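You operate a simulated robot arm through the tools that you are given. There is no shell and no other tool.

You run a simulated two-armed robot. Do the job below in one go: nothing can be reset, and whatever is moved stays where it is left.

## Task
Stack the tube box labelled "20 x 2.15" from the top of the left bench on top of the tube box that says "16 x 1.75". Open the top drawer of the left chest, fetch the folded cloth and set it inside and shut the drawer again. Put the blue brush on the top of the left bench away on the grey shelf of the washer. Pick up the green bottle with one hand, pass it to the other hand and put it on the front shelf by the white bike. Put the grey bottle on top of the green tin. Open the bottom drawer of the right chest. Any order will do. Set down upright: green bottle, grey bottle.

The check looks at the end state, three seconds after you hand in, the way a careful person would. Anything else that was tipped, shoved, dropped, spilled or broken makes it a failure. Flat cloth is picked up by pressing the open fingertips on it (5 to 10 N) and closing them slowly along it; thin cloth reads only 2 to 8 mm in the jaws.

## Robot
Two 7-joint arms with two-finger parallel grippers on one trunk, on a base that moves. Base frame: it is fixed to the floor where the robot stands at the start and does not move with it; the origin is under the middle of the robot, x ahead of it, y to its left, z up. Lengths are in mm, angles in degrees, forces in N, time in s.
The left shoulder is at the start at [70, 130, 1137], the right one opposite. With the tool pointing down near the work surface each hand reaches from about 220 to 520 mm from the robot's upright axis, wherever it stands, measured 20 degrees to its own side. Places, roughly: blue brush (10x4x5 cm) [-800, 2700, 900]; bottom drawer of the right chest [1900, 1200, 200]; folded cloth (6x6x3 cm) [-600, 2800, 900]; front shelf by the white bike (20x29 cm) [-3480, -10720, 920]; green bottle (7x7x19 cm) [-800, -8000, 300]; green tin [-4000, -8500, 750]; grey bottle (7x7x19 cm) [-800, -8000, 300]; grey shelf of the washer [-7300, -7200, 900]; top drawer of the left chest [-800, 2700, 700]; top drawer of the left chest inside [-700, 2800, 600]; tube box [-500, 2500, 1000]. Payload 1.57 kg a hand.
The tool frame of a hand sits at the grasp point between the pads (the TCP): z along the fingers, y along the line on which they close. The tips reach 30 mm beyond it. The gripper opens to 80 mm. The fingers are 17 mm wide and 12 mm thick; the gripper's body (40 by 82 mm) begins 80 mm behind the TCP.
Orientation is that of the tool frame in the base frame, as [roll, pitch, yaw] about the fixed x, y, z axes, in that order (R = Rz(yaw) Ry(pitch) Rx(roll)). With the fingers straight down and closing along the base's y, the tool's x points along the base's -x, its y along +y and its z along -z.

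## Interface
- The arms move only by the tool apply_moves. It takes "left_motion", "right_motion" or both (then of equal length, played together; a hand with none holds still); each is a list of rows, each a list of 7 numbers: the shift along the base's x, y, z in mm, then the turn, a rotation vector about the base's x, y, z in degrees, then the gripper command, from -1 (shut) to 1 (fully open), values between in proportion. In form: [[dx, dy, dz, wx, wy, wz, grip], ...]. A call has 1 to 20 rows; each row shifts and turns the commanded pose from where the row before left it. Each row takes 0.2 s and may step no farther than 50 mm and 8.6 degrees from the row before; otherwise, or with a gripper value out of range, the whole call is refused. A pose out of reach is approached as far as the arm can. The call stops where the force on the tool passes 40 N (or 10 N more than at its start, if that is more) or the arm is blocked; 0.2 s more then pass. The fingers move at their own pace (about 108 mm/s each) and stop on an object; they squeeze with about 41 N. The grip force told is the motor's: it shows also when the fingers shut on nothing. Time passes only in rows, and 0.2 s behind the last, so rows that do not move let the fingers close. The reply holds the time, the measured pose of the TCP, the force on the tool along the base axes, the opening and the grip force, in the units named above and with some noise, with the torque about the TCP (base axes, N m) and any sound that the robot's microphone picked up.
- Cameras (640 x 400 px; columns grow to the right, rows downward): "scene" is now at [130.1, -11, 1348.9]; the picture's right is [-0.13, -0.99, 0.00], its down [-0.71, 0.09, -0.70] and it looks along [0.69, -0.09, -0.71] (base axes); focal length 260 px, centre (320, 200). "left" rides on the left gripper at [72, 7, -122] in its tool frame; the picture's right is [-0.09, 1.00, 0.00], its down [-0.84, -0.08, -0.54] and it looks along [-0.54, -0.05, 0.84] (tool axes); focal length 238 px, centre (320, 200). "right" rides on the right gripper at [72, -7, -122] in its tool frame; the picture's right is [0.09, 1.00, 0.00], its down [-0.84, 0.08, -0.54] and it looks along [-0.54, 0.05, 0.84] (tool axes); focal length 238 px, centre (320, 200). There is no depth. A picture from a camera that has moved, and an enlarged one, comes with that camera's place and axes in the base frame and with its lens.
- grab_frame(camera): a new picture of that camera. It takes no simulated time.
- lift_body(by): slides the trunk up (or, below 0, down) by that many mm; the arms and the scene camera ride with it, the base frame stays. It gives what a move gives, with no picture.
- base_move(legs): drives the robot by 1 to 6 legs, each [ahead, left, turn to the left] in mm, mm and degrees, along the robot's own axes; the way and the turn of a leg run together, so that a leg with both is an arc; at most 1500 mm and 180 degrees a leg. The arms and the cameras ride along, it lands a little off, and it stops where it bumps. It gives what a move gives.
- head_to(pan, tilt): turns the head with the scene camera to pan (to the left, within 86 degrees either way) and tilt (down, from -29 to 69), counted from straight ahead of the robot. It gives what a move gives.
- enlarge(camera, box): a new picture of the part [left, top, right, bottom] of that camera's present view, enlarged. It takes no simulated time.
- sign_off(): hands the job in; it is judged then, once.

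Places have to be worked out from the pictures, the camera data and where the tool is seen. Open the grippers and draw the arms clear of the work before you hand the job in, unless the task says otherwise.

The tools are called after "Request:" as a command line: name --argument value ..., lists and objects as JSON in quotes. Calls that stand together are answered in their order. apply_moves: Moves the arms, as the interface text tells. Its arguments: {"type":"object","properties":{"left_motion":{"type":"array"},"right_motion":{"type":"array"}},"required":[]} The other tools are called the same way: lift_body (by) moves the trunk up or down; base_move (legs) drives the base; head_to (pan, tilt) turns the head that bears the scene camera; grab_frame (camera) takes a picture; enlarge (camera, box) takes an enlarged picture of a part of a camera's view; sign_off () hands the job in.

At the start:

```text
t: 0.0
left_tcp_pos: [301.5, 130.5, 1142.0]
left_ee_rot: [-179.9, 0.1, -179.8]
left_wrist_force: [-0.7, 0.3, 0.6]
left_moment: [0.0, -0.01, 0.01]
left_width: 80.1
left_grasp_force: 0.1
right_tcp_pos: [206.0, -97.3, 1135.9]
right_ee_rot: [179.9, 0.0, 180.0]
right_wrist_force: [-0.5, -0.9, -0.6]
right_moment: [0.01, -0.01, 0.0]
right_width: 80.0
right_grasp_force: 0.0
trunk travel left (down, up): [-775.0, 165.0]
robot x, y, heading: [-2.0, 1.4, 0.0]
head pan, tilt (commanded): [-7.6, 45.5]
```

scene: 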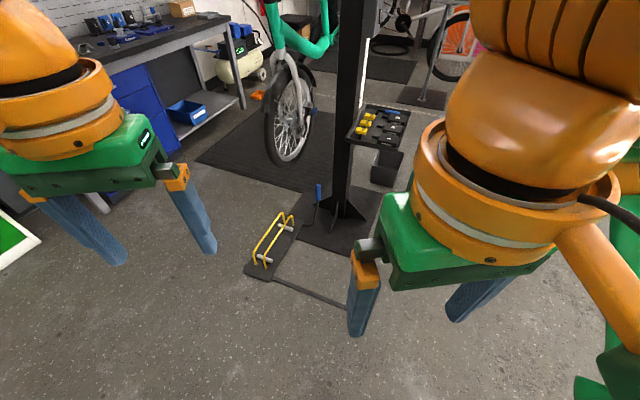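
right: 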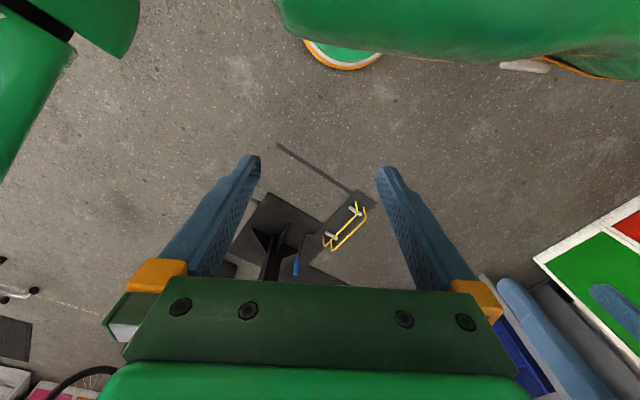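
left: 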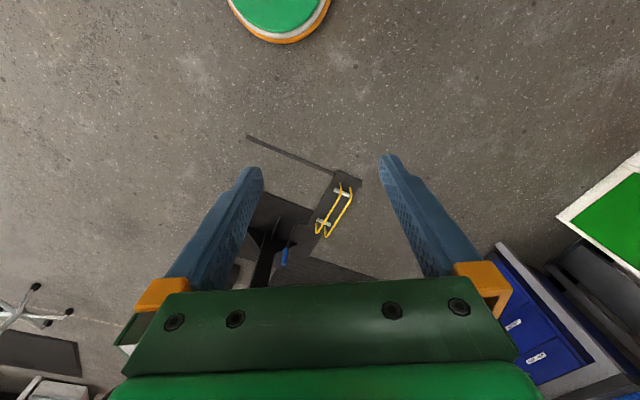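

I begin by looking around with the head: level to the front, then to the left side where the left bench should be.

Request:
head_to --pan 0 --tilt 15

```text
t: 0.9
left_tcp_pos: [302.4, 130.4, 1141.9]
left_ee_rot: [-179.9, 0.0, -179.9]
left_wrist_force: [0.6, 0.0, 0.6]
left_moment: [0.02, -0.03, -0.01]
left_width: 80.1
left_grasp_force: 0.0
right_tcp_pos: [206.5, -98.1, 1135.7]
right_ee_rot: [179.9, 0.0, 179.9]
right_wrist_force: [0.4, 0.0, -0.5]
right_moment: [-0.02, -0.02, -0.02]
right_width: 80.0
right_grasp_force: 0.1
trunk travel left (down, up): [-775.0, 165.0]
robot x, y, heading: [2.2, 4.0, -0.3]
head pan, tilt (commanded): [0.0, 15.0]
```

The head is now nearly level; I take a picture ahead.

Request:
grab_frame --camera "scene"

```text
taken
camera scene: at [143.2, -0.4, 1396.3], right [0.0, -1.0, 0.0], down [-0.26, 0.0, -0.97], along [0.97, 0.0, -0.26], focal length 260 px, centre (320, 200)
```

scene: 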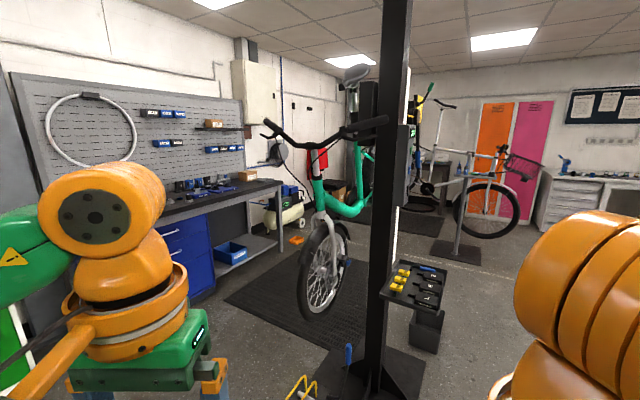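

The bench with a pegboard runs along the left. I turn the head left to see the rest of it.

Request:
head_to --pan 50 --tilt 15

Request:
grab_frame --camera "scene"

Request:
head_to --pan 86 --tilt 15

Request:
grab_frame --camera "scene"

Request:
head_to --pan -60 --tilt 15

Request:
grab_frame --camera "scene"

```text
t: 2.1
left_tcp_pos: [300.8, 131.3, 1143.1]
left_ee_rot: [-179.9, 0.0, -179.8]
left_wrist_force: [-0.5, 0.1, -0.6]
left_moment: [-0.02, -0.01, 0.0]
left_width: 80.1
left_grasp_force: 0.1
right_tcp_pos: [206.0, -97.4, 1136.6]
right_ee_rot: [179.9, 0.1, 179.9]
right_wrist_force: [0.6, -0.7, -0.8]
right_moment: [-0.01, 0.01, 0.02]
right_width: 79.9
right_grasp_force: 0.1
trunk travel left (down, up): [-775.0, 165.0]
robot x, y, heading: [-1.2, 2.4, -0.1]
head pan, tilt (commanded): [50.0, 15.0]
```

```text
taken
camera scene: at [110.0, 71.1, 1396.4], right [0.77, -0.64, 0.0], down [-0.17, -0.2, -0.97], along [0.62, 0.74, -0.26], focal length 260 px, centre (320, 200)
```

scene: 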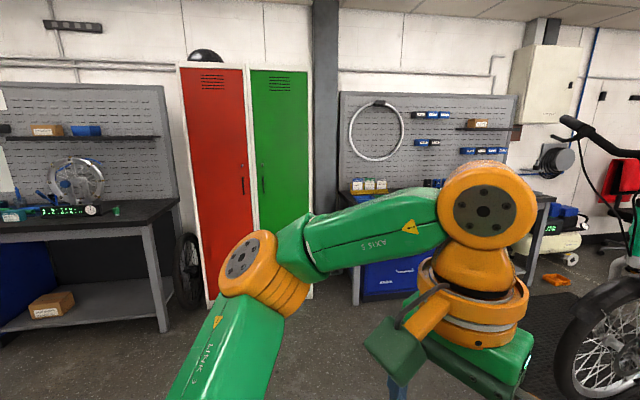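

```text
t: 3.1
left_tcp_pos: [301.2, 130.5, 1142.8]
left_ee_rot: [-179.9, 0.1, -179.8]
left_wrist_force: [-0.2, 0.1, 0.8]
left_moment: [-0.02, -0.03, -0.02]
left_width: 80.2
left_grasp_force: 0.0
right_tcp_pos: [205.4, -96.8, 1135.9]
right_ee_rot: [179.9, 0.0, 180.0]
right_wrist_force: [-0.1, 0.0, 0.2]
right_moment: [0.0, 0.03, -0.01]
right_width: 80.0
right_grasp_force: 0.1
trunk travel left (down, up): [-775.0, 165.0]
robot x, y, heading: [-0.2, -1.0, 0.2]
head pan, tilt (commanded): [85.9, 15.0]
```

```text
taken
camera scene: at [56.6, 92.7, 1396.4], right [1.0, -0.07, 0.0], down [-0.02, -0.26, -0.97], along [0.07, 0.96, -0.26], focal length 260 px, centre (320, 200)
```

scene: 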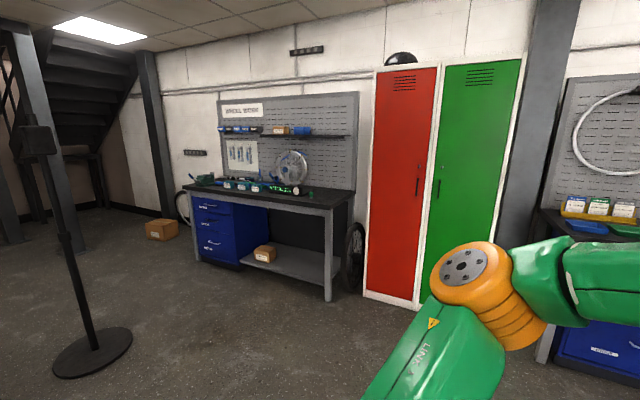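

```text
t: 5.5
left_tcp_pos: [302.0, 129.7, 1142.2]
left_ee_rot: [-179.9, 0.1, -179.8]
left_wrist_force: [0.1, -0.4, 0.1]
left_moment: [0.0, -0.02, 0.0]
left_width: 80.2
left_grasp_force: 0.2
right_tcp_pos: [205.0, -97.3, 1136.8]
right_ee_rot: [179.9, 0.0, 180.0]
right_wrist_force: [-0.8, -0.3, 0.3]
right_moment: [0.02, 0.01, 0.0]
right_width: 80.1
right_grasp_force: 0.1
trunk travel left (down, up): [-775.0, 165.0]
robot x, y, heading: [-2.7, -3.1, -0.0]
head pan, tilt (commanded): [-60.0, 15.0]
```

```text
taken
camera scene: at [96.6, -81.2, 1396.4], right [-0.87, -0.5, 0.0], down [-0.13, 0.22, -0.97], along [0.48, -0.84, -0.26], focal length 260 px, centre (320, 200)
```

scene: 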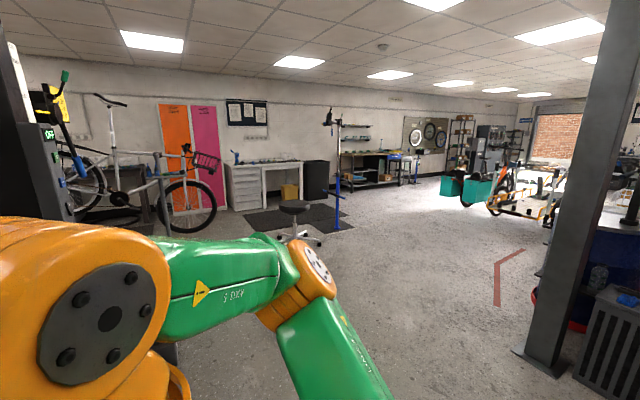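

The left bench (wheel truing) runs obliquely: its front edge seems to go from about (277,1980) to (-1160,2790), so I should face about 61 degrees. I turn and drive to a viewing place, keeping away from the round-footed stand near (-1330,1560).

Request:
base_move --legs '[[0, 0, 61], [600, 650, 0]]'

Request:
head_to --pan 0 --tilt 25

Request:
grab_frame --camera "scene"

```text
t: 12.8
left_tcp_pos: [-284.3, 1142.0, 1143.5]
left_ee_rot: [-179.9, 0.1, -117.2]
left_wrist_force: [-0.3, 0.7, 0.4]
left_moment: [0.02, -0.01, 0.02]
left_width: 80.1
left_grasp_force: 0.0
right_tcp_pos: [-125.9, 953.0, 1136.5]
right_ee_rot: [179.8, 0.0, -117.3]
right_wrist_force: [0.5, -0.1, -0.1]
right_moment: [0.02, 0.0, -0.01]
right_width: 79.8
right_grasp_force: 0.0
trunk travel left (down, up): [-775.0, 165.0]
robot x, y, heading: [-310.4, 814.0, 62.7]
head pan, tilt (commanded): [-60.0, 15.0]
```

```text
t: 14.1
left_tcp_pos: [-284.0, 1143.4, 1142.4]
left_ee_rot: [-180.0, 0.0, -117.0]
left_wrist_force: [-0.2, -0.3, -0.5]
left_moment: [0.0, 0.01, -0.02]
left_width: 79.8
left_grasp_force: 0.0
right_tcp_pos: [-126.0, 953.3, 1135.8]
right_ee_rot: [179.9, 0.0, -117.3]
right_wrist_force: [0.7, -1.1, 0.1]
right_moment: [0.0, 0.03, -0.01]
right_width: 79.9
right_grasp_force: 0.1
trunk travel left (down, up): [-775.0, 165.0]
robot x, y, heading: [-304.1, 815.7, 62.8]
head pan, tilt (commanded): [0.0, 25.0]
```

```text
taken
camera scene: at [-241.6, 941.4, 1380.2], right [0.89, -0.46, 0.0], down [-0.19, -0.38, -0.91], along [0.42, 0.81, -0.42], focal length 260 px, centre (320, 200)
```

scene: 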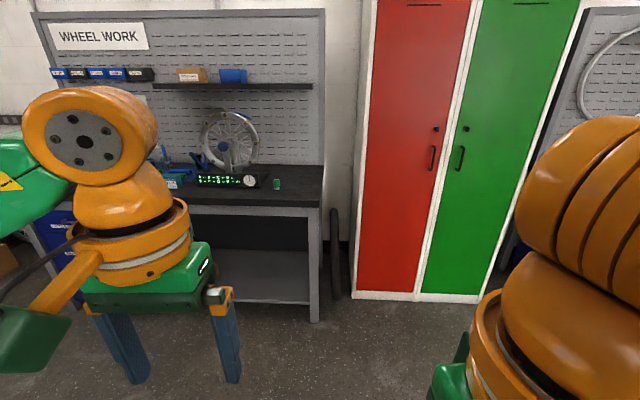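

The bench is now square in front, about 1.25 m off. I move left and closer to see the bench top with the chest.

Request:
base_move --legs '[[400, 620, -1.5]]'

Request:
head_to --pan 0 --tilt 30

Request:
grab_frame --camera "scene"

```text
t: 18.0
left_tcp_pos: [-634.3, 1774.5, 1142.9]
left_ee_rot: [-179.9, 0.1, -118.7]
left_wrist_force: [-0.6, -0.7, -0.1]
left_moment: [0.01, 0.0, -0.02]
left_width: 80.2
left_grasp_force: 0.2
right_tcp_pos: [-482.3, 1580.2, 1137.2]
right_ee_rot: [179.8, 0.0, -118.8]
right_wrist_force: [0.1, 0.0, -0.4]
right_moment: [-0.04, -0.01, -0.01]
right_width: 79.8
right_grasp_force: 0.1
trunk travel left (down, up): [-775.0, 165.0]
robot x, y, heading: [-664.2, 1451.6, 61.3]
head pan, tilt (commanded): [0.0, 25.0]
```

```text
t: 18.7
left_tcp_pos: [-635.4, 1774.8, 1143.2]
left_ee_rot: [-179.9, 0.1, -118.8]
left_wrist_force: [-0.8, -0.3, 0.8]
left_moment: [0.01, 0.0, 0.0]
left_width: 80.0
left_grasp_force: 0.1
right_tcp_pos: [-482.2, 1582.1, 1135.7]
right_ee_rot: [179.8, 0.0, -118.9]
right_wrist_force: [0.0, -1.2, -0.2]
right_moment: [0.02, -0.01, 0.03]
right_width: 79.9
right_grasp_force: 0.0
trunk travel left (down, up): [-775.0, 165.0]
robot x, y, heading: [-664.5, 1447.8, 61.2]
head pan, tilt (commanded): [0.0, 30.0]
```

```text
taken
camera scene: at [-599.2, 1570.4, 1372.2], right [0.88, -0.48, 0.0], down [-0.24, -0.44, -0.87], along [0.42, 0.76, -0.5], focal length 260 px, centre (320, 200)
```

scene: 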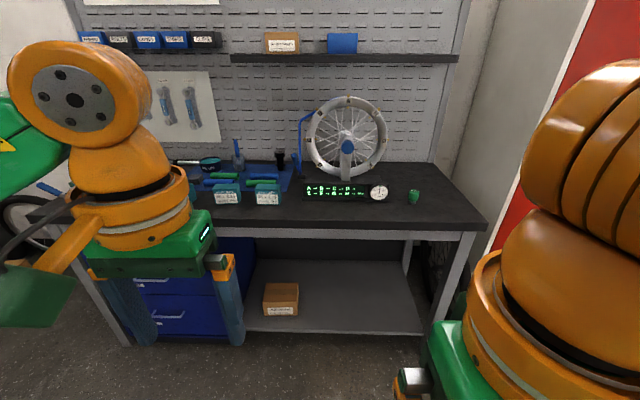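

Two teal boxes with labels stand on the bench, with tools behind. I enlarge the middle and the left parts to read labels and find the brush and the cloth.

Request:
enlarge --camera "scene" --box '[170, 130, 310, 218]'

Request:
enlarge --camera "scene" --box '[60, 20, 240, 132]'

Request:
enlarge --camera "scene" --box '[290, 150, 450, 250]'

```text
4.55 times, centred on (240, 174) of scene
camera zoom: at [-599.2, 1570.4, 1372.2], right [0.88, -0.48, 0.0], down [-0.24, -0.44, -0.87], along [0.42, 0.76, -0.5], focal length 1180 px, centre (684, 318)
```

zoom: 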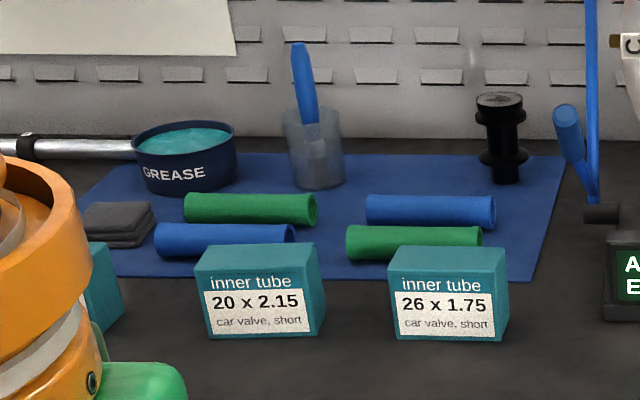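

```text
3.56 times, centred on (150, 76) of scene
camera zoom: at [-599.2, 1570.4, 1372.2], right [0.88, -0.48, 0.0], down [-0.24, -0.44, -0.87], along [0.42, 0.76, -0.5], focal length 923 px, centre (924, 641)
```

zoom: 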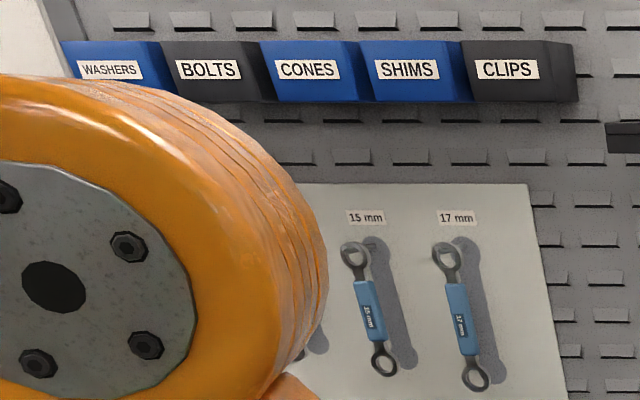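

```text
4.00 times, centred on (370, 200) of scene
camera zoom: at [-599.2, 1570.4, 1372.2], right [0.88, -0.48, 0.0], down [-0.24, -0.44, -0.87], along [0.42, 0.76, -0.5], focal length 1039 px, centre (120, 200)
```

zoom: 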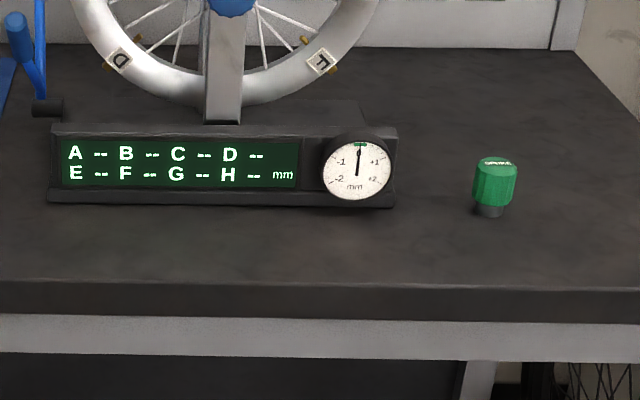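

The boxes read "20 x 2.15" and "26 x 1.75", and a third teal box is behind my left hand; the grey cloth lies left of the grips. I move further left and nearer to see the third box and the brush.

Request:
base_move --legs '[[200, 0, 0], [0, 330, 0]]'

Request:
head_to --pan 0 --tilt 40

Request:
grab_frame --camera "scene"

Request:
grab_frame --camera "left"

Request:
grab_frame --camera "right"

```text
t: 22.1
left_tcp_pos: [-829.8, 2103.1, 1142.1]
left_ee_rot: [-180.0, 0.1, -118.2]
left_wrist_force: [-0.3, -0.2, -0.6]
left_moment: [0.04, -0.01, 0.03]
left_width: 80.0
left_grasp_force: 0.0
right_tcp_pos: [-676.0, 1910.8, 1135.7]
right_ee_rot: [179.8, 0.0, -118.3]
right_wrist_force: [0.5, -0.7, -0.6]
right_moment: [0.01, 0.0, -0.04]
right_width: 79.8
right_grasp_force: 0.1
trunk travel left (down, up): [-775.0, 165.0]
robot x, y, heading: [-860.0, 1775.9, 61.8]
head pan, tilt (commanded): [0.0, 30.0]
```

```text
t: 22.8
left_tcp_pos: [-831.9, 2104.7, 1142.7]
left_ee_rot: [-179.9, 0.0, -118.2]
left_wrist_force: [-0.5, 0.0, -0.2]
left_moment: [0.02, -0.01, -0.03]
left_width: 80.0
left_grasp_force: 0.1
right_tcp_pos: [-676.6, 1912.1, 1136.5]
right_ee_rot: [179.9, 0.0, -118.4]
right_wrist_force: [-0.6, -1.1, 0.3]
right_moment: [0.03, 0.01, 0.03]
right_width: 80.0
right_grasp_force: 0.1
trunk travel left (down, up): [-775.0, 165.0]
robot x, y, heading: [-859.2, 1778.8, 61.4]
head pan, tilt (commanded): [0.0, 40.0]
```

```text
taken
camera scene: at [-797.1, 1895.6, 1356.9], right [0.88, -0.48, 0.0], down [-0.31, -0.57, -0.77], along [0.36, 0.67, -0.64], focal length 260 px, centre (320, 200)
```

scene: 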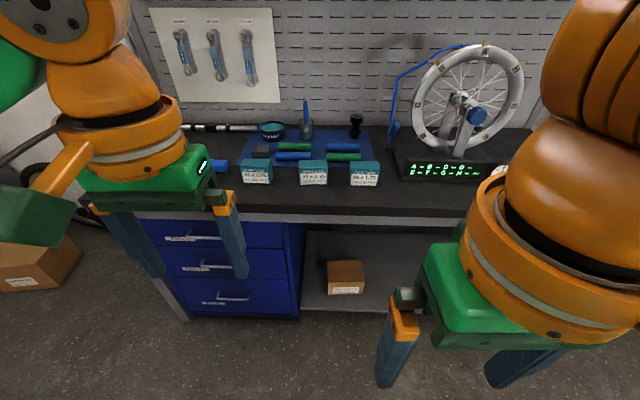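

```text
taken
camera left: at [-871.5, 2043.3, 1264.9], right [-0.83, 0.55, 0.0], down [0.46, 0.7, 0.54], along [0.3, 0.45, -0.84], focal length 238 px, centre (320, 200)
```

left: 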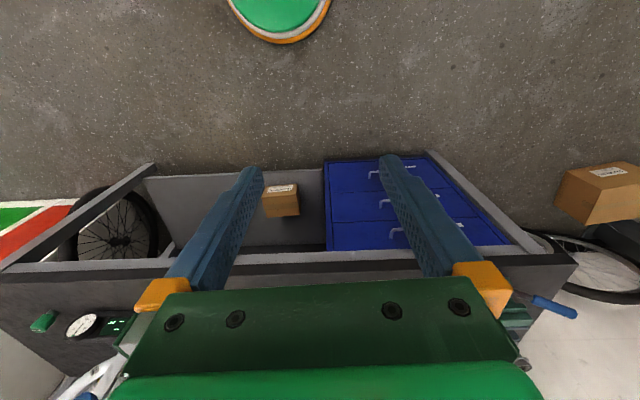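

```text
taken
camera right: at [-706.4, 1844.8, 1258.9], right [-0.92, 0.39, 0.0], down [0.33, 0.77, 0.54], along [0.21, 0.5, -0.84], focal length 238 px, centre (320, 200)
```

right: 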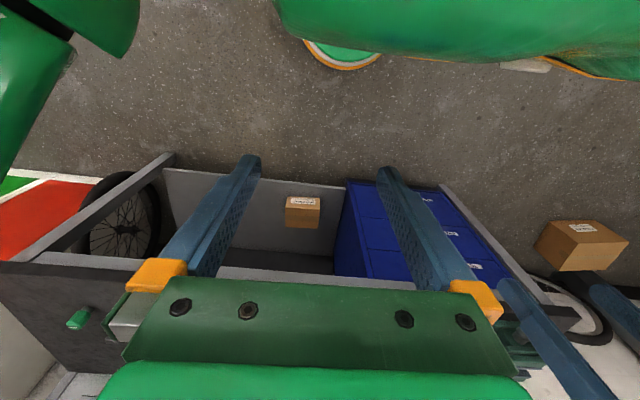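

Three boxes are now in view. I enlarge the boxes and the part at the left of them.

Request:
enlarge --camera "scene" --box '[190, 100, 410, 238]'

Request:
enlarge --camera "left" --box '[480, 240, 600, 330]'

Request:
enlarge --camera "scene" --box '[140, 210, 320, 325]'

```text
2.90 times, centred on (300, 169) of scene
camera zoom: at [-797.1, 1895.6, 1356.9], right [0.88, -0.48, 0.0], down [-0.31, -0.57, -0.77], along [0.36, 0.67, -0.64], focal length 753 px, centre (378, 290)
```

zoom: 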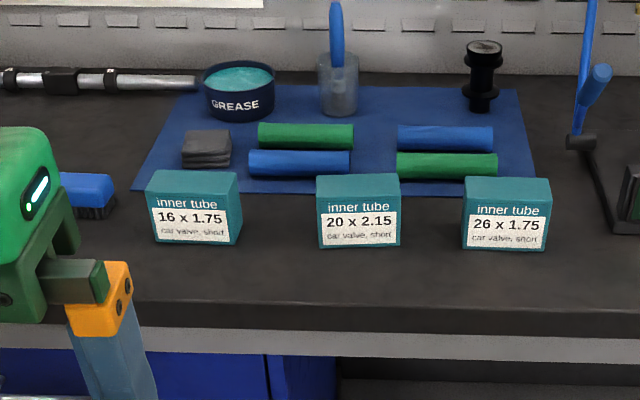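

```text
4.44 times, centred on (540, 285) of left
camera zoom: at [-871.5, 2043.3, 1264.9], right [-0.83, 0.55, 0.0], down [0.46, 0.7, 0.54], along [0.3, 0.45, -0.84], focal length 1059 px, centre (-658, -178)
```

zoom: 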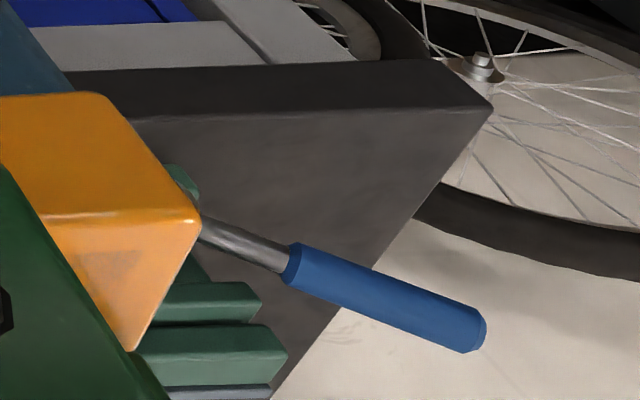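

```text
3.48 times, centred on (230, 268) of scene
camera zoom: at [-797.1, 1895.6, 1356.9], right [0.88, -0.48, 0.0], down [-0.31, -0.57, -0.77], along [0.36, 0.67, -0.64], focal length 903 px, centre (633, -35)
```

zoom: 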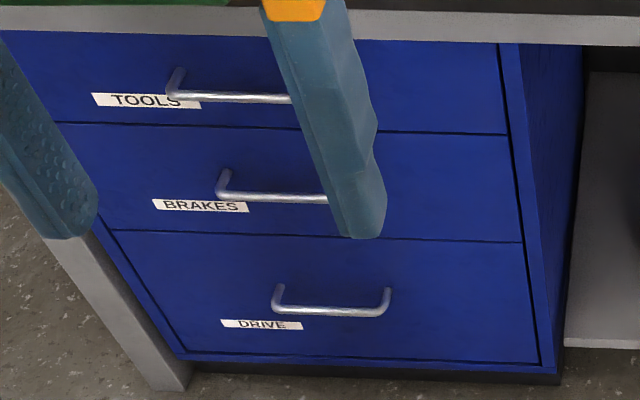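

Bench top comes out near z 872; box 20x2.15 front at about (-502,2472), box 16x1.75 at about (-656,2567), cloth about (-594,2712), brush about (-744,2700). The base radius looks near 200 mm. I drive nearer, with the boxes on the right hand's side.

Request:
base_move --legs '[[300, 0, 0], [0, 150, 0]]'

Request:
head_to --pan 0 --tilt 55

Request:
grab_frame --camera "scene"

Request:
grab_frame --camera "left"

Request:
grab_frame --camera "right"

```text
t: 25.8
left_tcp_pos: [-805.4, 2446.6, 1141.6]
left_ee_rot: [180.0, 0.0, -119.3]
left_wrist_force: [0.1, 0.5, 0.7]
left_moment: [-0.01, 0.0, 0.0]
left_width: 80.1
left_grasp_force: 0.0
right_tcp_pos: [-653.8, 2250.4, 1136.3]
right_ee_rot: [179.7, -0.1, -119.4]
right_wrist_force: [-0.2, -0.9, -0.1]
right_moment: [-0.02, 0.07, -0.02]
right_width: 80.2
right_grasp_force: 0.0
trunk travel left (down, up): [-775.0, 165.0]
robot x, y, heading: [-840.9, 2122.8, 60.4]
head pan, tilt (commanded): [0.0, 40.0]
```

```text
t: 26.6
left_tcp_pos: [-807.8, 2447.1, 1142.6]
left_ee_rot: [-180.0, 0.1, -119.2]
left_wrist_force: [0.3, -0.3, -0.3]
left_moment: [0.01, 0.02, 0.03]
left_width: 80.1
left_grasp_force: 0.0
right_tcp_pos: [-657.3, 2252.3, 1136.6]
right_ee_rot: [179.9, 0.0, -119.4]
right_wrist_force: [-0.4, 0.6, -0.3]
right_moment: [0.01, -0.04, -0.02]
right_width: 80.0
right_grasp_force: 0.0
trunk travel left (down, up): [-775.0, 165.0]
robot x, y, heading: [-840.6, 2120.0, 60.7]
head pan, tilt (commanded): [0.0, 55.0]
```

```text
taken
camera scene: at [-782.9, 2227.1, 1336.2], right [0.87, -0.49, 0.0], down [-0.4, -0.71, -0.57], along [0.28, 0.5, -0.82], focal length 260 px, centre (320, 200)
```

scene: 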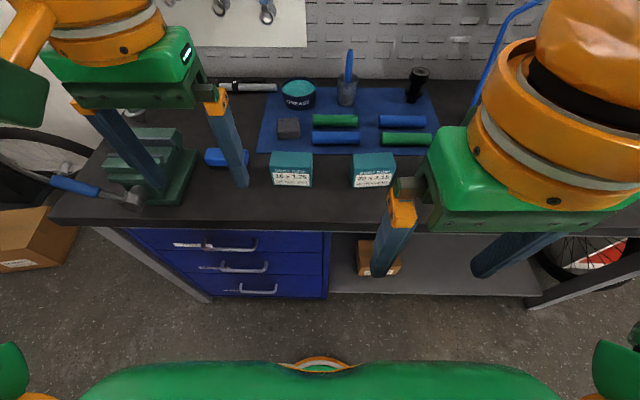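

```text
taken
camera left: at [-848.5, 2387.3, 1264.9], right [-0.82, 0.57, 0.0], down [0.47, 0.69, 0.54], along [0.31, 0.45, -0.84], focal length 238 px, centre (320, 200)
```

left: 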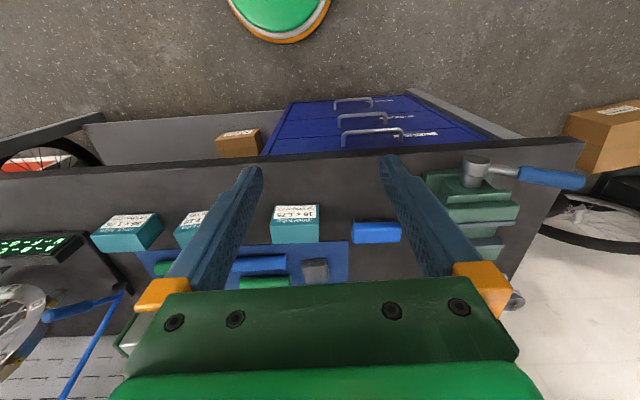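

```text
taken
camera right: at [-686.8, 2186.0, 1258.9], right [-0.91, 0.41, 0.0], down [0.34, 0.77, 0.54], along [0.22, 0.49, -0.84], focal length 238 px, centre (320, 200)
```

right: 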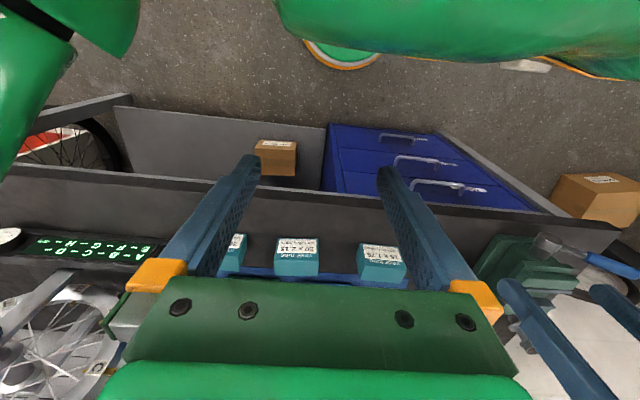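

Now everything is visible: boxes, brush next to the vise, cloth, and the three drawer handles. I enlarge the boxes for their depth and height.

Request:
enlarge --camera "scene" --box '[190, 70, 410, 208]'

Request:
enlarge --camera "left" --box '[160, 180, 420, 300]'

Request:
enlarge --camera "left" --box '[260, 80, 560, 260]'

Request:
enlarge --camera "right" --box '[190, 190, 430, 300]'

```text
2.90 times, centred on (300, 139) of scene
camera zoom: at [-782.9, 2227.1, 1336.2], right [0.87, -0.49, 0.0], down [-0.4, -0.71, -0.57], along [0.28, 0.5, -0.82], focal length 753 px, centre (378, 377)
```

zoom: 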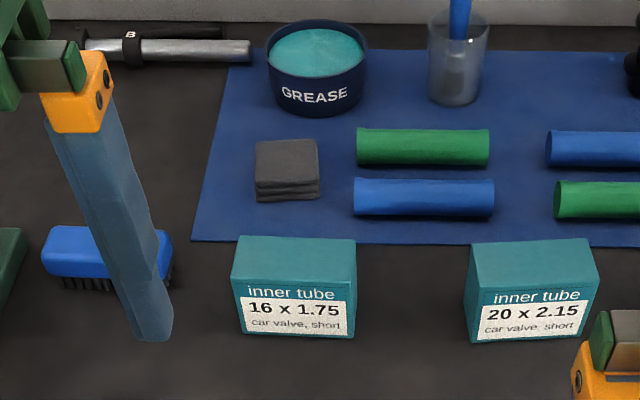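

```text
2.46 times, centred on (290, 240) of left
camera zoom: at [-848.5, 2387.3, 1264.9], right [-0.82, 0.57, 0.0], down [0.47, 0.69, 0.54], along [0.31, 0.45, -0.84], focal length 587 px, centre (394, 102)
```

zoom: 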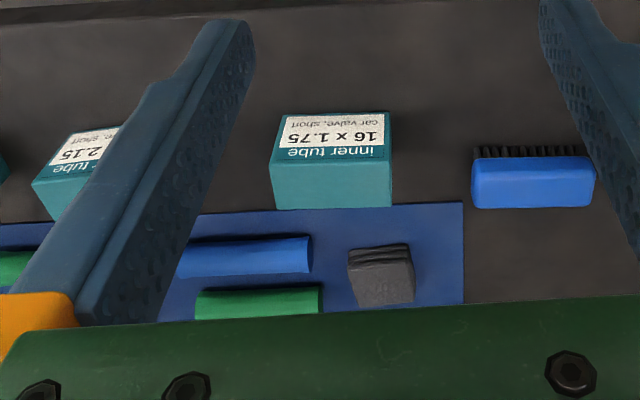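

```text
2.13 times, centred on (410, 170) of left
camera zoom: at [-848.5, 2387.3, 1264.9], right [-0.82, 0.57, 0.0], down [0.47, 0.69, 0.54], along [0.31, 0.45, -0.84], focal length 508 px, centre (128, 264)
```

zoom: 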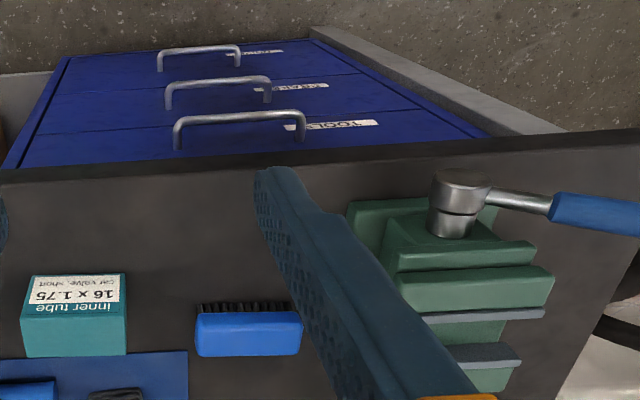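

```text
2.67 times, centred on (310, 245) of right
camera zoom: at [-686.8, 2186.0, 1258.9], right [-0.91, 0.41, 0.0], down [0.34, 0.77, 0.54], along [0.22, 0.49, -0.84], focal length 636 px, centre (347, 80)
```

zoom: 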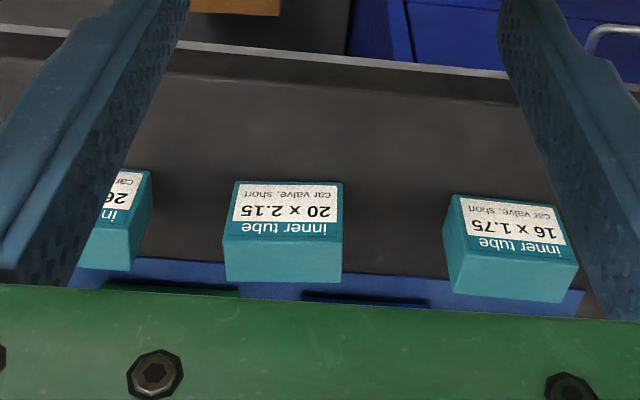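

Boxes are about 90 wide, 46 deep and 60 high; box 20x2.15 is turned about 5 degrees, 16x1.75 about -3. I drive 90 mm nearer so box 20 is in comfortable reach of the right hand.

Request:
base_move --legs '[[90, 0, 0]]'

```text
t: 27.7
left_tcp_pos: [-767.2, 2521.4, 1142.1]
left_ee_rot: [-180.0, 0.3, -118.9]
left_wrist_force: [-0.4, -0.2, 0.0]
left_moment: [-0.02, -0.01, 0.01]
left_width: 79.9
left_grasp_force: 0.2
right_tcp_pos: [-614.9, 2327.3, 1136.7]
right_ee_rot: [179.9, 0.2, -119.2]
right_wrist_force: [-1.2, -0.4, 0.5]
right_moment: [0.02, -0.02, 0.04]
right_width: 80.2
right_grasp_force: 0.0
trunk travel left (down, up): [-775.0, 165.0]
robot x, y, heading: [-800.6, 2200.1, 61.0]
head pan, tilt (commanded): [0.0, 55.0]
```

The right hand now goes above box 20, turning its closing line to the box's depth.

Request:
apply_moves --right_motion '[[10.4, 14.25, 0, 0, 0, -7.1, 0.8], [10.4, 14.25, 0, 0, 0, -7.1, 0.8], [10.4, 14.25, 0, 0, 0, -7.1, 0.8], [10.4, 14.25, 0, 0, 0, -7.1, 0.8], [10.4, 14.25, 0, 0, 0, -7.1, 0.8], [10.4, 14.25, 0, 0, 0, -7.1, 0.8], [10.4, 14.25, -10, 0, 0, -7.1, 0.8], [10.4, 14.25, -15, 0, 0, -7.1, 0.8], [10.4, 14.25, -20, 0, 0, -7.1, 0.8], [10.4, 14.25, -25, 0, 0, -7.1, 0.8], [10.4, 14.25, -25, 0, 0, -7.1, 0.8], [10.4, 14.25, -25, 0, 0, -7.1, 0.8], [0, 0, 0, 0, 0, 0, 0.8]]'

Request:
grab_frame --camera "right"

Request:
grab_frame --camera "scene"

```text
t: 30.5
left_tcp_pos: [-765.2, 2525.6, 1141.0]
left_ee_rot: [-180.0, 0.1, -119.0]
left_wrist_force: [1.1, -0.3, -0.3]
left_moment: [0.0, 0.04, -0.03]
left_width: 79.9
left_grasp_force: 0.0
right_tcp_pos: [-488.8, 2499.4, 1018.3]
right_ee_rot: [179.9, 0.0, 155.5]
right_wrist_force: [0.4, 0.8, 0.6]
right_moment: [0.01, 0.01, -0.01]
right_width: 72.0
right_grasp_force: 0.1
trunk travel left (down, up): [-775.0, 165.0]
robot x, y, heading: [-796.9, 2198.9, 61.0]
head pan, tilt (commanded): [0.0, 55.0]
```

```text
taken
camera right: at [-558.0, 2522.6, 1139.6], right [0.33, 0.94, 0.0], down [0.79, -0.28, 0.54], along [0.51, -0.18, -0.84], focal length 238 px, centre (320, 200)
```

right: 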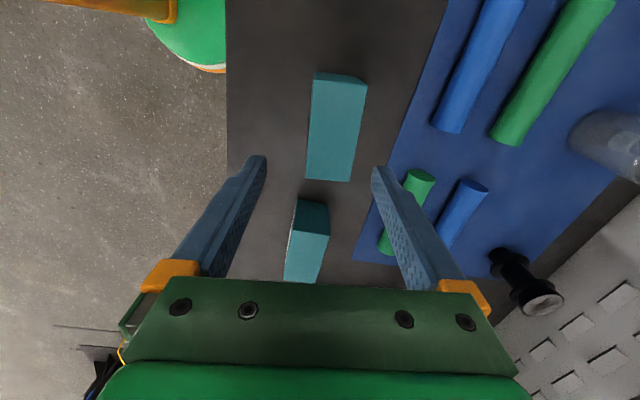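

```text
taken
camera scene: at [-739.6, 2304.6, 1336.2], right [0.87, -0.49, 0.0], down [-0.4, -0.72, -0.57], along [0.28, 0.5, -0.82], focal length 260 px, centre (320, 200)
```

scene: 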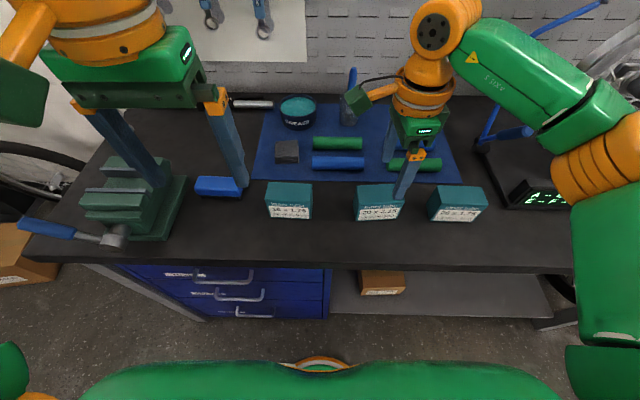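

The box under the fingers is 20x2.15, seen a little off-centre. I enlarge to find its corners exactly.

Request:
enlarge --camera "right" --box '[240, 60, 432, 190]'

Request:
enlarge --camera "scene" --box '[250, 110, 500, 270]'

```text
3.08 times, centred on (336, 125) of right
camera zoom: at [-558.0, 2522.6, 1139.6], right [0.33, 0.94, 0.0], down [0.79, -0.28, 0.54], along [0.51, -0.18, -0.84], focal length 733 px, centre (271, 431)
```

zoom: 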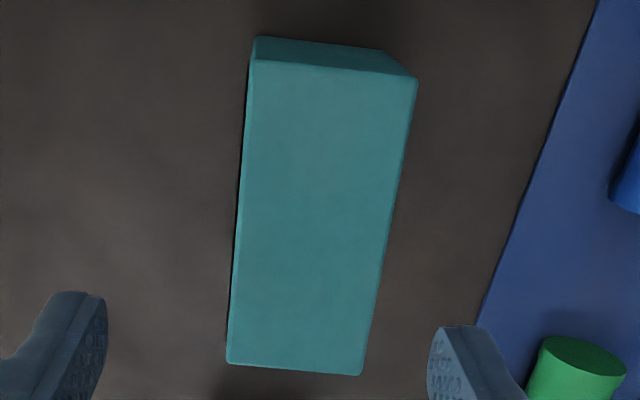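

```text
2.50 times, centred on (375, 190) of scene
camera zoom: at [-739.6, 2304.6, 1336.2], right [0.87, -0.49, 0.0], down [-0.4, -0.72, -0.57], along [0.28, 0.5, -0.82], focal length 649 px, centre (182, 225)
```

zoom: 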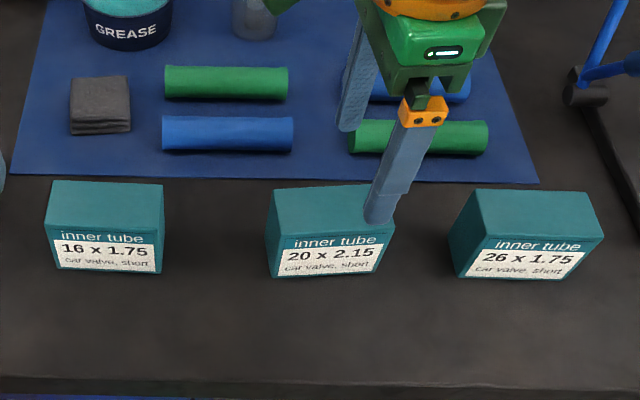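

The top corners from the wrist view give the box centre at about (-495,2513), top z ≈ 930, turned 65.4 degrees, which matches the closing line. I shift by (-6,+14) and descend to z 908 around it.

Request:
apply_moves --right_motion '[[-3, 7, 0, 0, 0, 0, 0.8], [-3, 7, 0, 0, 0, 0, 0.8], [0, 0, -25, 0, 0, 0, 0.8], [0, 0, -25, 0, 0, 0, 0.8], [0, 0, -20, 0, 0, 0, 0.8], [0, 0, -20, 0, 0, 0, 0.8], [0, 0, -12, 0, 0, 0, 0.8], [0, 0, -8, 0, 0, 0, 0.8], [0, 0, 0, 0, 0, 0, 0.8]]'

Request:
grab_frame --camera "right"

Request:
grab_frame --camera "scene"

```text
t: 32.5
left_tcp_pos: [-764.3, 2526.0, 1142.6]
left_ee_rot: [-180.0, 0.1, -119.0]
left_wrist_force: [0.0, 0.0, 0.0]
left_moment: [0.0, -0.02, -0.02]
left_width: 79.7
left_grasp_force: 0.0
right_tcp_pos: [-495.0, 2514.5, 904.3]
right_ee_rot: [179.9, 0.0, 155.5]
right_wrist_force: [0.3, -0.2, 0.2]
right_moment: [0.0, 0.02, 0.0]
right_width: 72.0
right_grasp_force: 0.1
trunk travel left (down, up): [-775.0, 165.0]
robot x, y, heading: [-797.8, 2195.3, 61.2]
head pan, tilt (commanded): [0.0, 55.0]
```

```text
taken
camera right: at [-563.8, 2537.4, 1027.5], right [0.33, 0.94, 0.0], down [0.79, -0.28, 0.54], along [0.51, -0.18, -0.84], focal length 238 px, centre (320, 200)
```

right: 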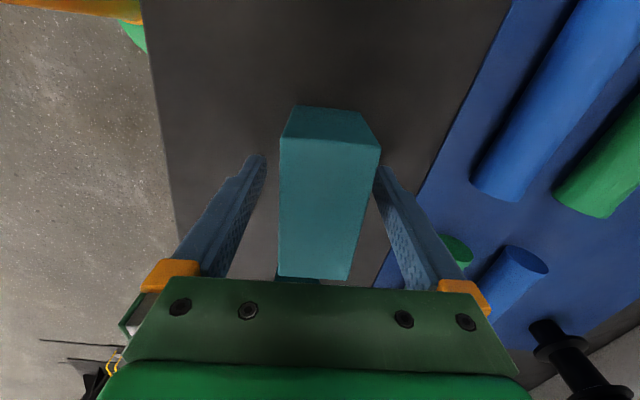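

```text
taken
camera scene: at [-739.4, 2304.8, 1336.2], right [0.87, -0.49, 0.0], down [-0.4, -0.72, -0.57], along [0.28, 0.5, -0.82], focal length 260 px, centre (320, 200)
```

scene: 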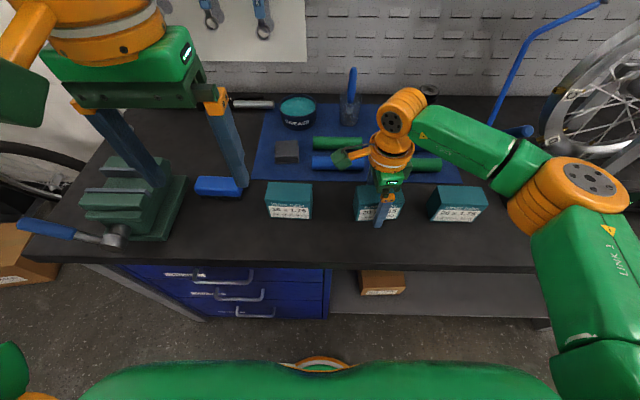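

The fingers straddle the box with clearance on both sides. I close slowly in place, then lift.

Request:
apply_moves --right_motion '[[0, 0, 0, 0, 0, 0, 0.4], [0, 0, 0, 0, 0, 0, 0.2], [0, 0, 0, 0, 0, 0, 0.1], [0, 0, 0, 0, 0, 0, 0.0], [0, 0, 0, 0, 0, 0, -0.3], [0, 0, 0, 0, 0, 0, -0.3]]'

```text
t: 33.9
left_tcp_pos: [-764.9, 2525.2, 1143.5]
left_ee_rot: [-179.9, 0.2, -119.0]
left_wrist_force: [0.6, 0.0, -0.4]
left_moment: [-0.02, 0.0, -0.01]
left_width: 79.9
left_grasp_force: 0.1
right_tcp_pos: [-494.4, 2514.6, 905.6]
right_ee_rot: [179.8, 0.0, 155.6]
right_wrist_force: [-0.1, 0.3, 0.5]
right_moment: [-0.04, 0.0, -0.04]
right_width: 44.6
right_grasp_force: 41.1
trunk travel left (down, up): [-775.0, 165.0]
robot x, y, heading: [-799.1, 2197.1, 60.9]
head pan, tilt (commanded): [0.0, 55.0]
```

The box is held (44.6 mm). I lift it straight up and then look at box 16 closely.

Request:
apply_moves --right_motion '[[0, 0, 10, 0, 0, 0, -0.3], [0, 0, 20, 0, 0, 0, -0.3], [0, 0, 30, 0, 0, 0, -0.3], [0, 0, 30, 0, 0, 0, -0.3], [0, 0, 30, 0, 0, 0, -0.3], [0, 0, 0, 0, 0, 0, -0.3]]'

Request:
enlarge --camera "scene" --box '[240, 170, 340, 232]'

Request:
enlarge --camera "left" --box '[220, 150, 380, 250]'

Request:
grab_frame --camera "right"

```text
t: 35.3
left_tcp_pos: [-764.5, 2525.5, 1141.8]
left_ee_rot: [-179.9, 0.0, -119.0]
left_wrist_force: [0.4, 0.5, -0.8]
left_moment: [0.01, 0.01, 0.01]
left_width: 80.0
left_grasp_force: 0.1
right_tcp_pos: [-497.4, 2512.6, 1024.2]
right_ee_rot: [179.9, 0.0, 155.5]
right_wrist_force: [-0.1, 0.2, -1.9]
right_moment: [0.03, 0.04, -0.03]
right_width: 44.7
right_grasp_force: 41.1
trunk travel left (down, up): [-775.0, 165.0]
robot x, y, heading: [-800.3, 2198.4, 61.2]
head pan, tilt (commanded): [0.0, 55.0]
```

```text
6.40 times, centred on (290, 201) of scene
camera zoom: at [-738.9, 2305.2, 1336.1], right [0.87, -0.49, 0.0], down [-0.4, -0.72, -0.57], along [0.28, 0.5, -0.82], focal length 1662 px, centre (512, 194)
```

zoom: 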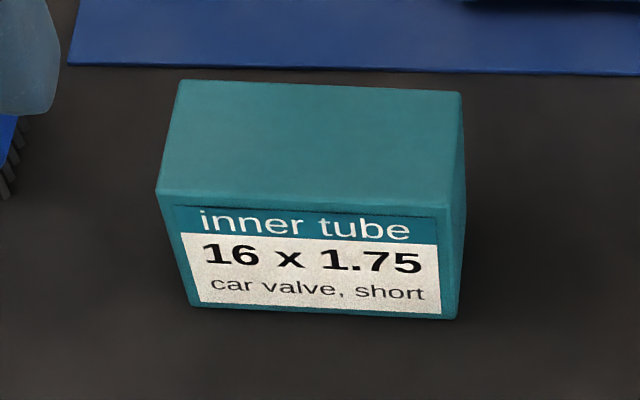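

```text
4.00 times, centred on (300, 200) of left
camera zoom: at [-805.1, 2465.1, 1264.8], right [-0.83, 0.56, 0.0], down [0.47, 0.69, 0.54], along [0.31, 0.45, -0.84], focal length 953 px, centre (400, 200)
```

zoom: 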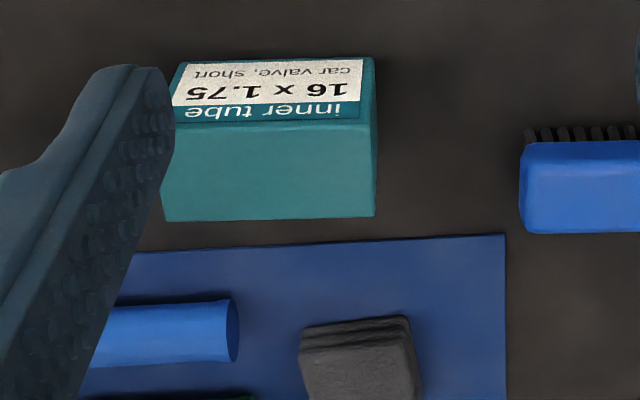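

```text
taken
camera right: at [-565.8, 2536.3, 1146.6], right [0.33, 0.95, 0.0], down [0.79, -0.28, 0.54], along [0.51, -0.18, -0.84], focal length 238 px, centre (320, 200)
```

right: 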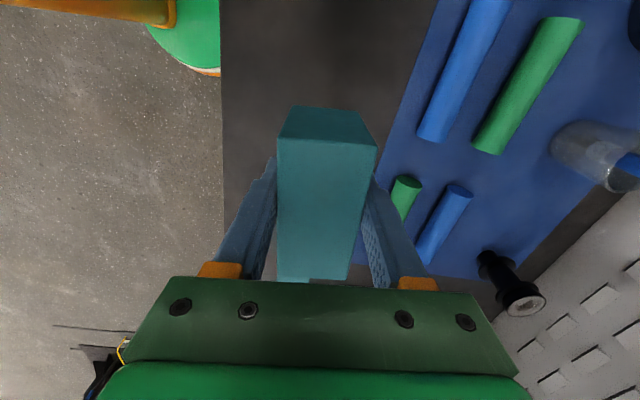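

Box 16's top corners from two views agree: centre (-645,2601), top z 929, turned to 57 degrees. To avoid crossing the left hand I first shift the base 180 mm left with the box held high.

Request:
base_move --legs '[[0, 180, 0]]'

```text
t: 36.8
left_tcp_pos: [-923.1, 2614.5, 1142.0]
left_ee_rot: [179.9, 0.0, -119.2]
left_wrist_force: [-0.3, 0.1, -0.6]
left_moment: [0.02, -0.01, -0.02]
left_width: 80.1
left_grasp_force: 0.1
right_tcp_pos: [-653.6, 2601.8, 1023.9]
right_ee_rot: [179.9, -0.3, 155.4]
right_wrist_force: [0.6, -1.0, -2.1]
right_moment: [0.03, 0.01, 0.0]
right_width: 44.7
right_grasp_force: 40.9
trunk travel left (down, up): [-775.0, 165.0]
robot x, y, heading: [-959.2, 2290.3, 60.7]
head pan, tilt (commanded): [0.0, 55.0]
```

Now I fine-position above box 16, turn 8.4 degrees to match it, and come down to about 20 mm above contact.

Request:
apply_moves --right_motion '[[4.15, -0.2, 0, 0, 0, -4.2, -0.3], [4.15, -0.2, 0, 0, 0, -4.2, -0.3], [0, 0, -15, 0, 0, 0, -0.3], [0, 0, -20, 0, 0, 0, -0.3], [0, 0, 0, 0, 0, 0, -0.3]]'

Request:
grab_frame --camera "right"

Request:
enlarge --camera "scene" --box '[300, 100, 460, 220]'

```text
t: 38.0
left_tcp_pos: [-924.9, 2615.9, 1142.2]
left_ee_rot: [-179.9, -0.1, -119.1]
left_wrist_force: [0.1, -0.1, -0.1]
left_moment: [0.01, 0.0, 0.02]
left_width: 79.8
left_grasp_force: 0.0
right_tcp_pos: [-649.6, 2601.5, 989.0]
right_ee_rot: [179.9, -0.1, 146.9]
right_wrist_force: [0.0, 0.7, -1.6]
right_moment: [0.02, 0.0, -0.04]
right_width: 44.7
right_grasp_force: 41.2
trunk travel left (down, up): [-775.0, 165.0]
robot x, y, heading: [-960.9, 2290.0, 60.7]
head pan, tilt (commanded): [0.0, 55.0]
```

```text
taken
camera right: at [-713.8, 2634.0, 1111.7], right [0.47, 0.89, 0.0], down [0.74, -0.39, 0.54], along [0.48, -0.25, -0.84], focal length 238 px, centre (320, 200)
```

right: 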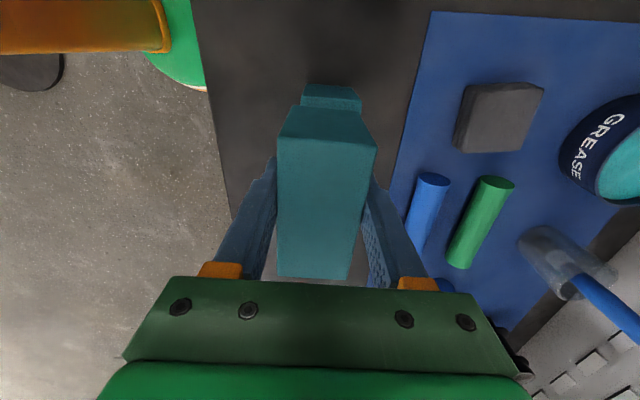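

```text
3.33 times, centred on (380, 160) of scene
camera zoom: at [-899.8, 2394.9, 1336.1], right [0.87, -0.49, 0.0], down [-0.4, -0.71, -0.57], along [0.28, 0.5, -0.82], focal length 866 px, centre (120, 333)
```

zoom: 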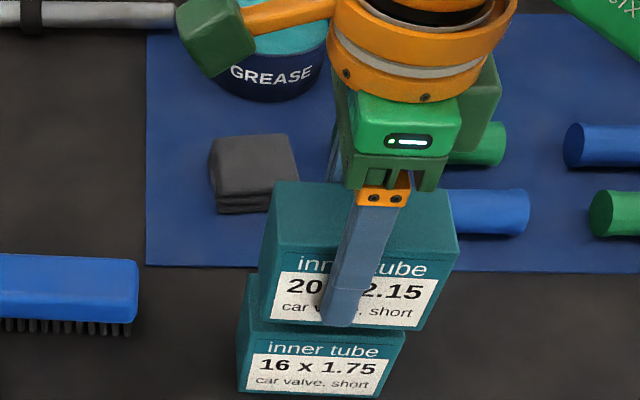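

The held box hangs over box 16, turned alike. I correct +4 mm in x, and come down gently in small steps.

Request:
apply_moves --right_motion '[[4, 0, 0, 0, 0, 0, -0.3], [0, 0, -10, 0, 0, 0, -0.3], [0, 0, -8, 0, 0, 0, -0.3], [0, 0, -2, 0, 0, 0, -0.3], [0, 0, 0, 0, 0, 0, -0.3]]'

Request:
grab_frame --camera "right"

Request:
enlarge --camera "scene" --box '[330, 130, 450, 220]'

```text
t: 39.3
left_tcp_pos: [-927.5, 2612.7, 1143.2]
left_ee_rot: [-180.0, 0.1, -119.2]
left_wrist_force: [-0.3, -0.1, 0.4]
left_moment: [0.02, -0.01, -0.04]
left_width: 80.1
left_grasp_force: 0.2
right_tcp_pos: [-644.6, 2599.9, 972.5]
right_ee_rot: [179.2, -0.3, 146.9]
right_wrist_force: [0.5, 0.0, 18.9]
right_moment: [-0.56, -0.21, 0.04]
right_width: 44.7
right_grasp_force: 40.2
trunk travel left (down, up): [-775.0, 165.0]
robot x, y, heading: [-956.3, 2289.3, 60.8]
head pan, tilt (commanded): [0.0, 55.0]
stopped in row 5 (right hand): the force on the tool passed its limit at 41 N (the readings are from after the stop); the commanded pose is now the measured one
```

```text
taken
camera right: at [-710.6, 2632.5, 1095.8], right [0.47, 0.88, 0.01], down [0.74, -0.4, 0.54], along [0.48, -0.24, -0.84], focal length 238 px, centre (320, 200)
```

right: 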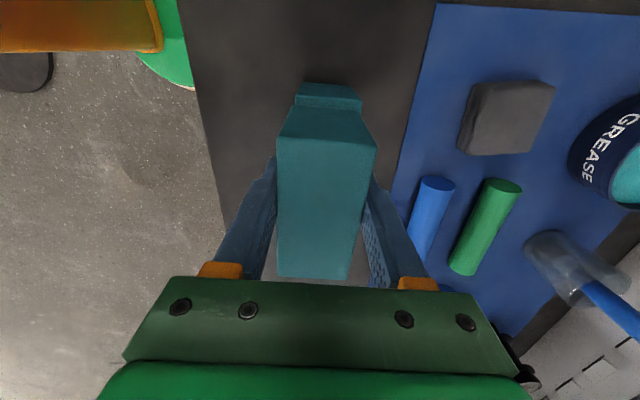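

```text
4.44 times, centred on (390, 175) of scene
camera zoom: at [-902.6, 2391.7, 1336.5], right [0.87, -0.49, 0.0], down [-0.4, -0.71, -0.58], along [0.28, 0.5, -0.82], focal length 1154 px, centre (9, 311)
```

zoom: 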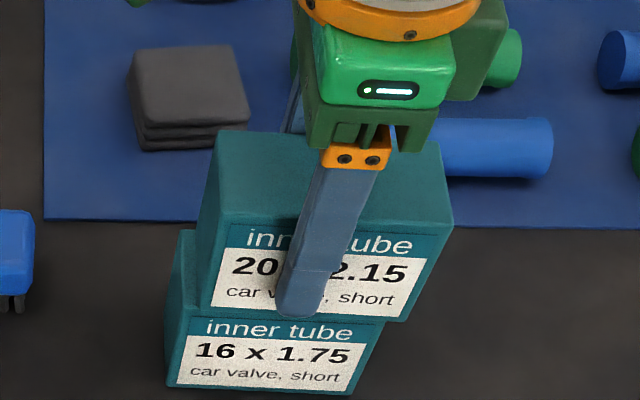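

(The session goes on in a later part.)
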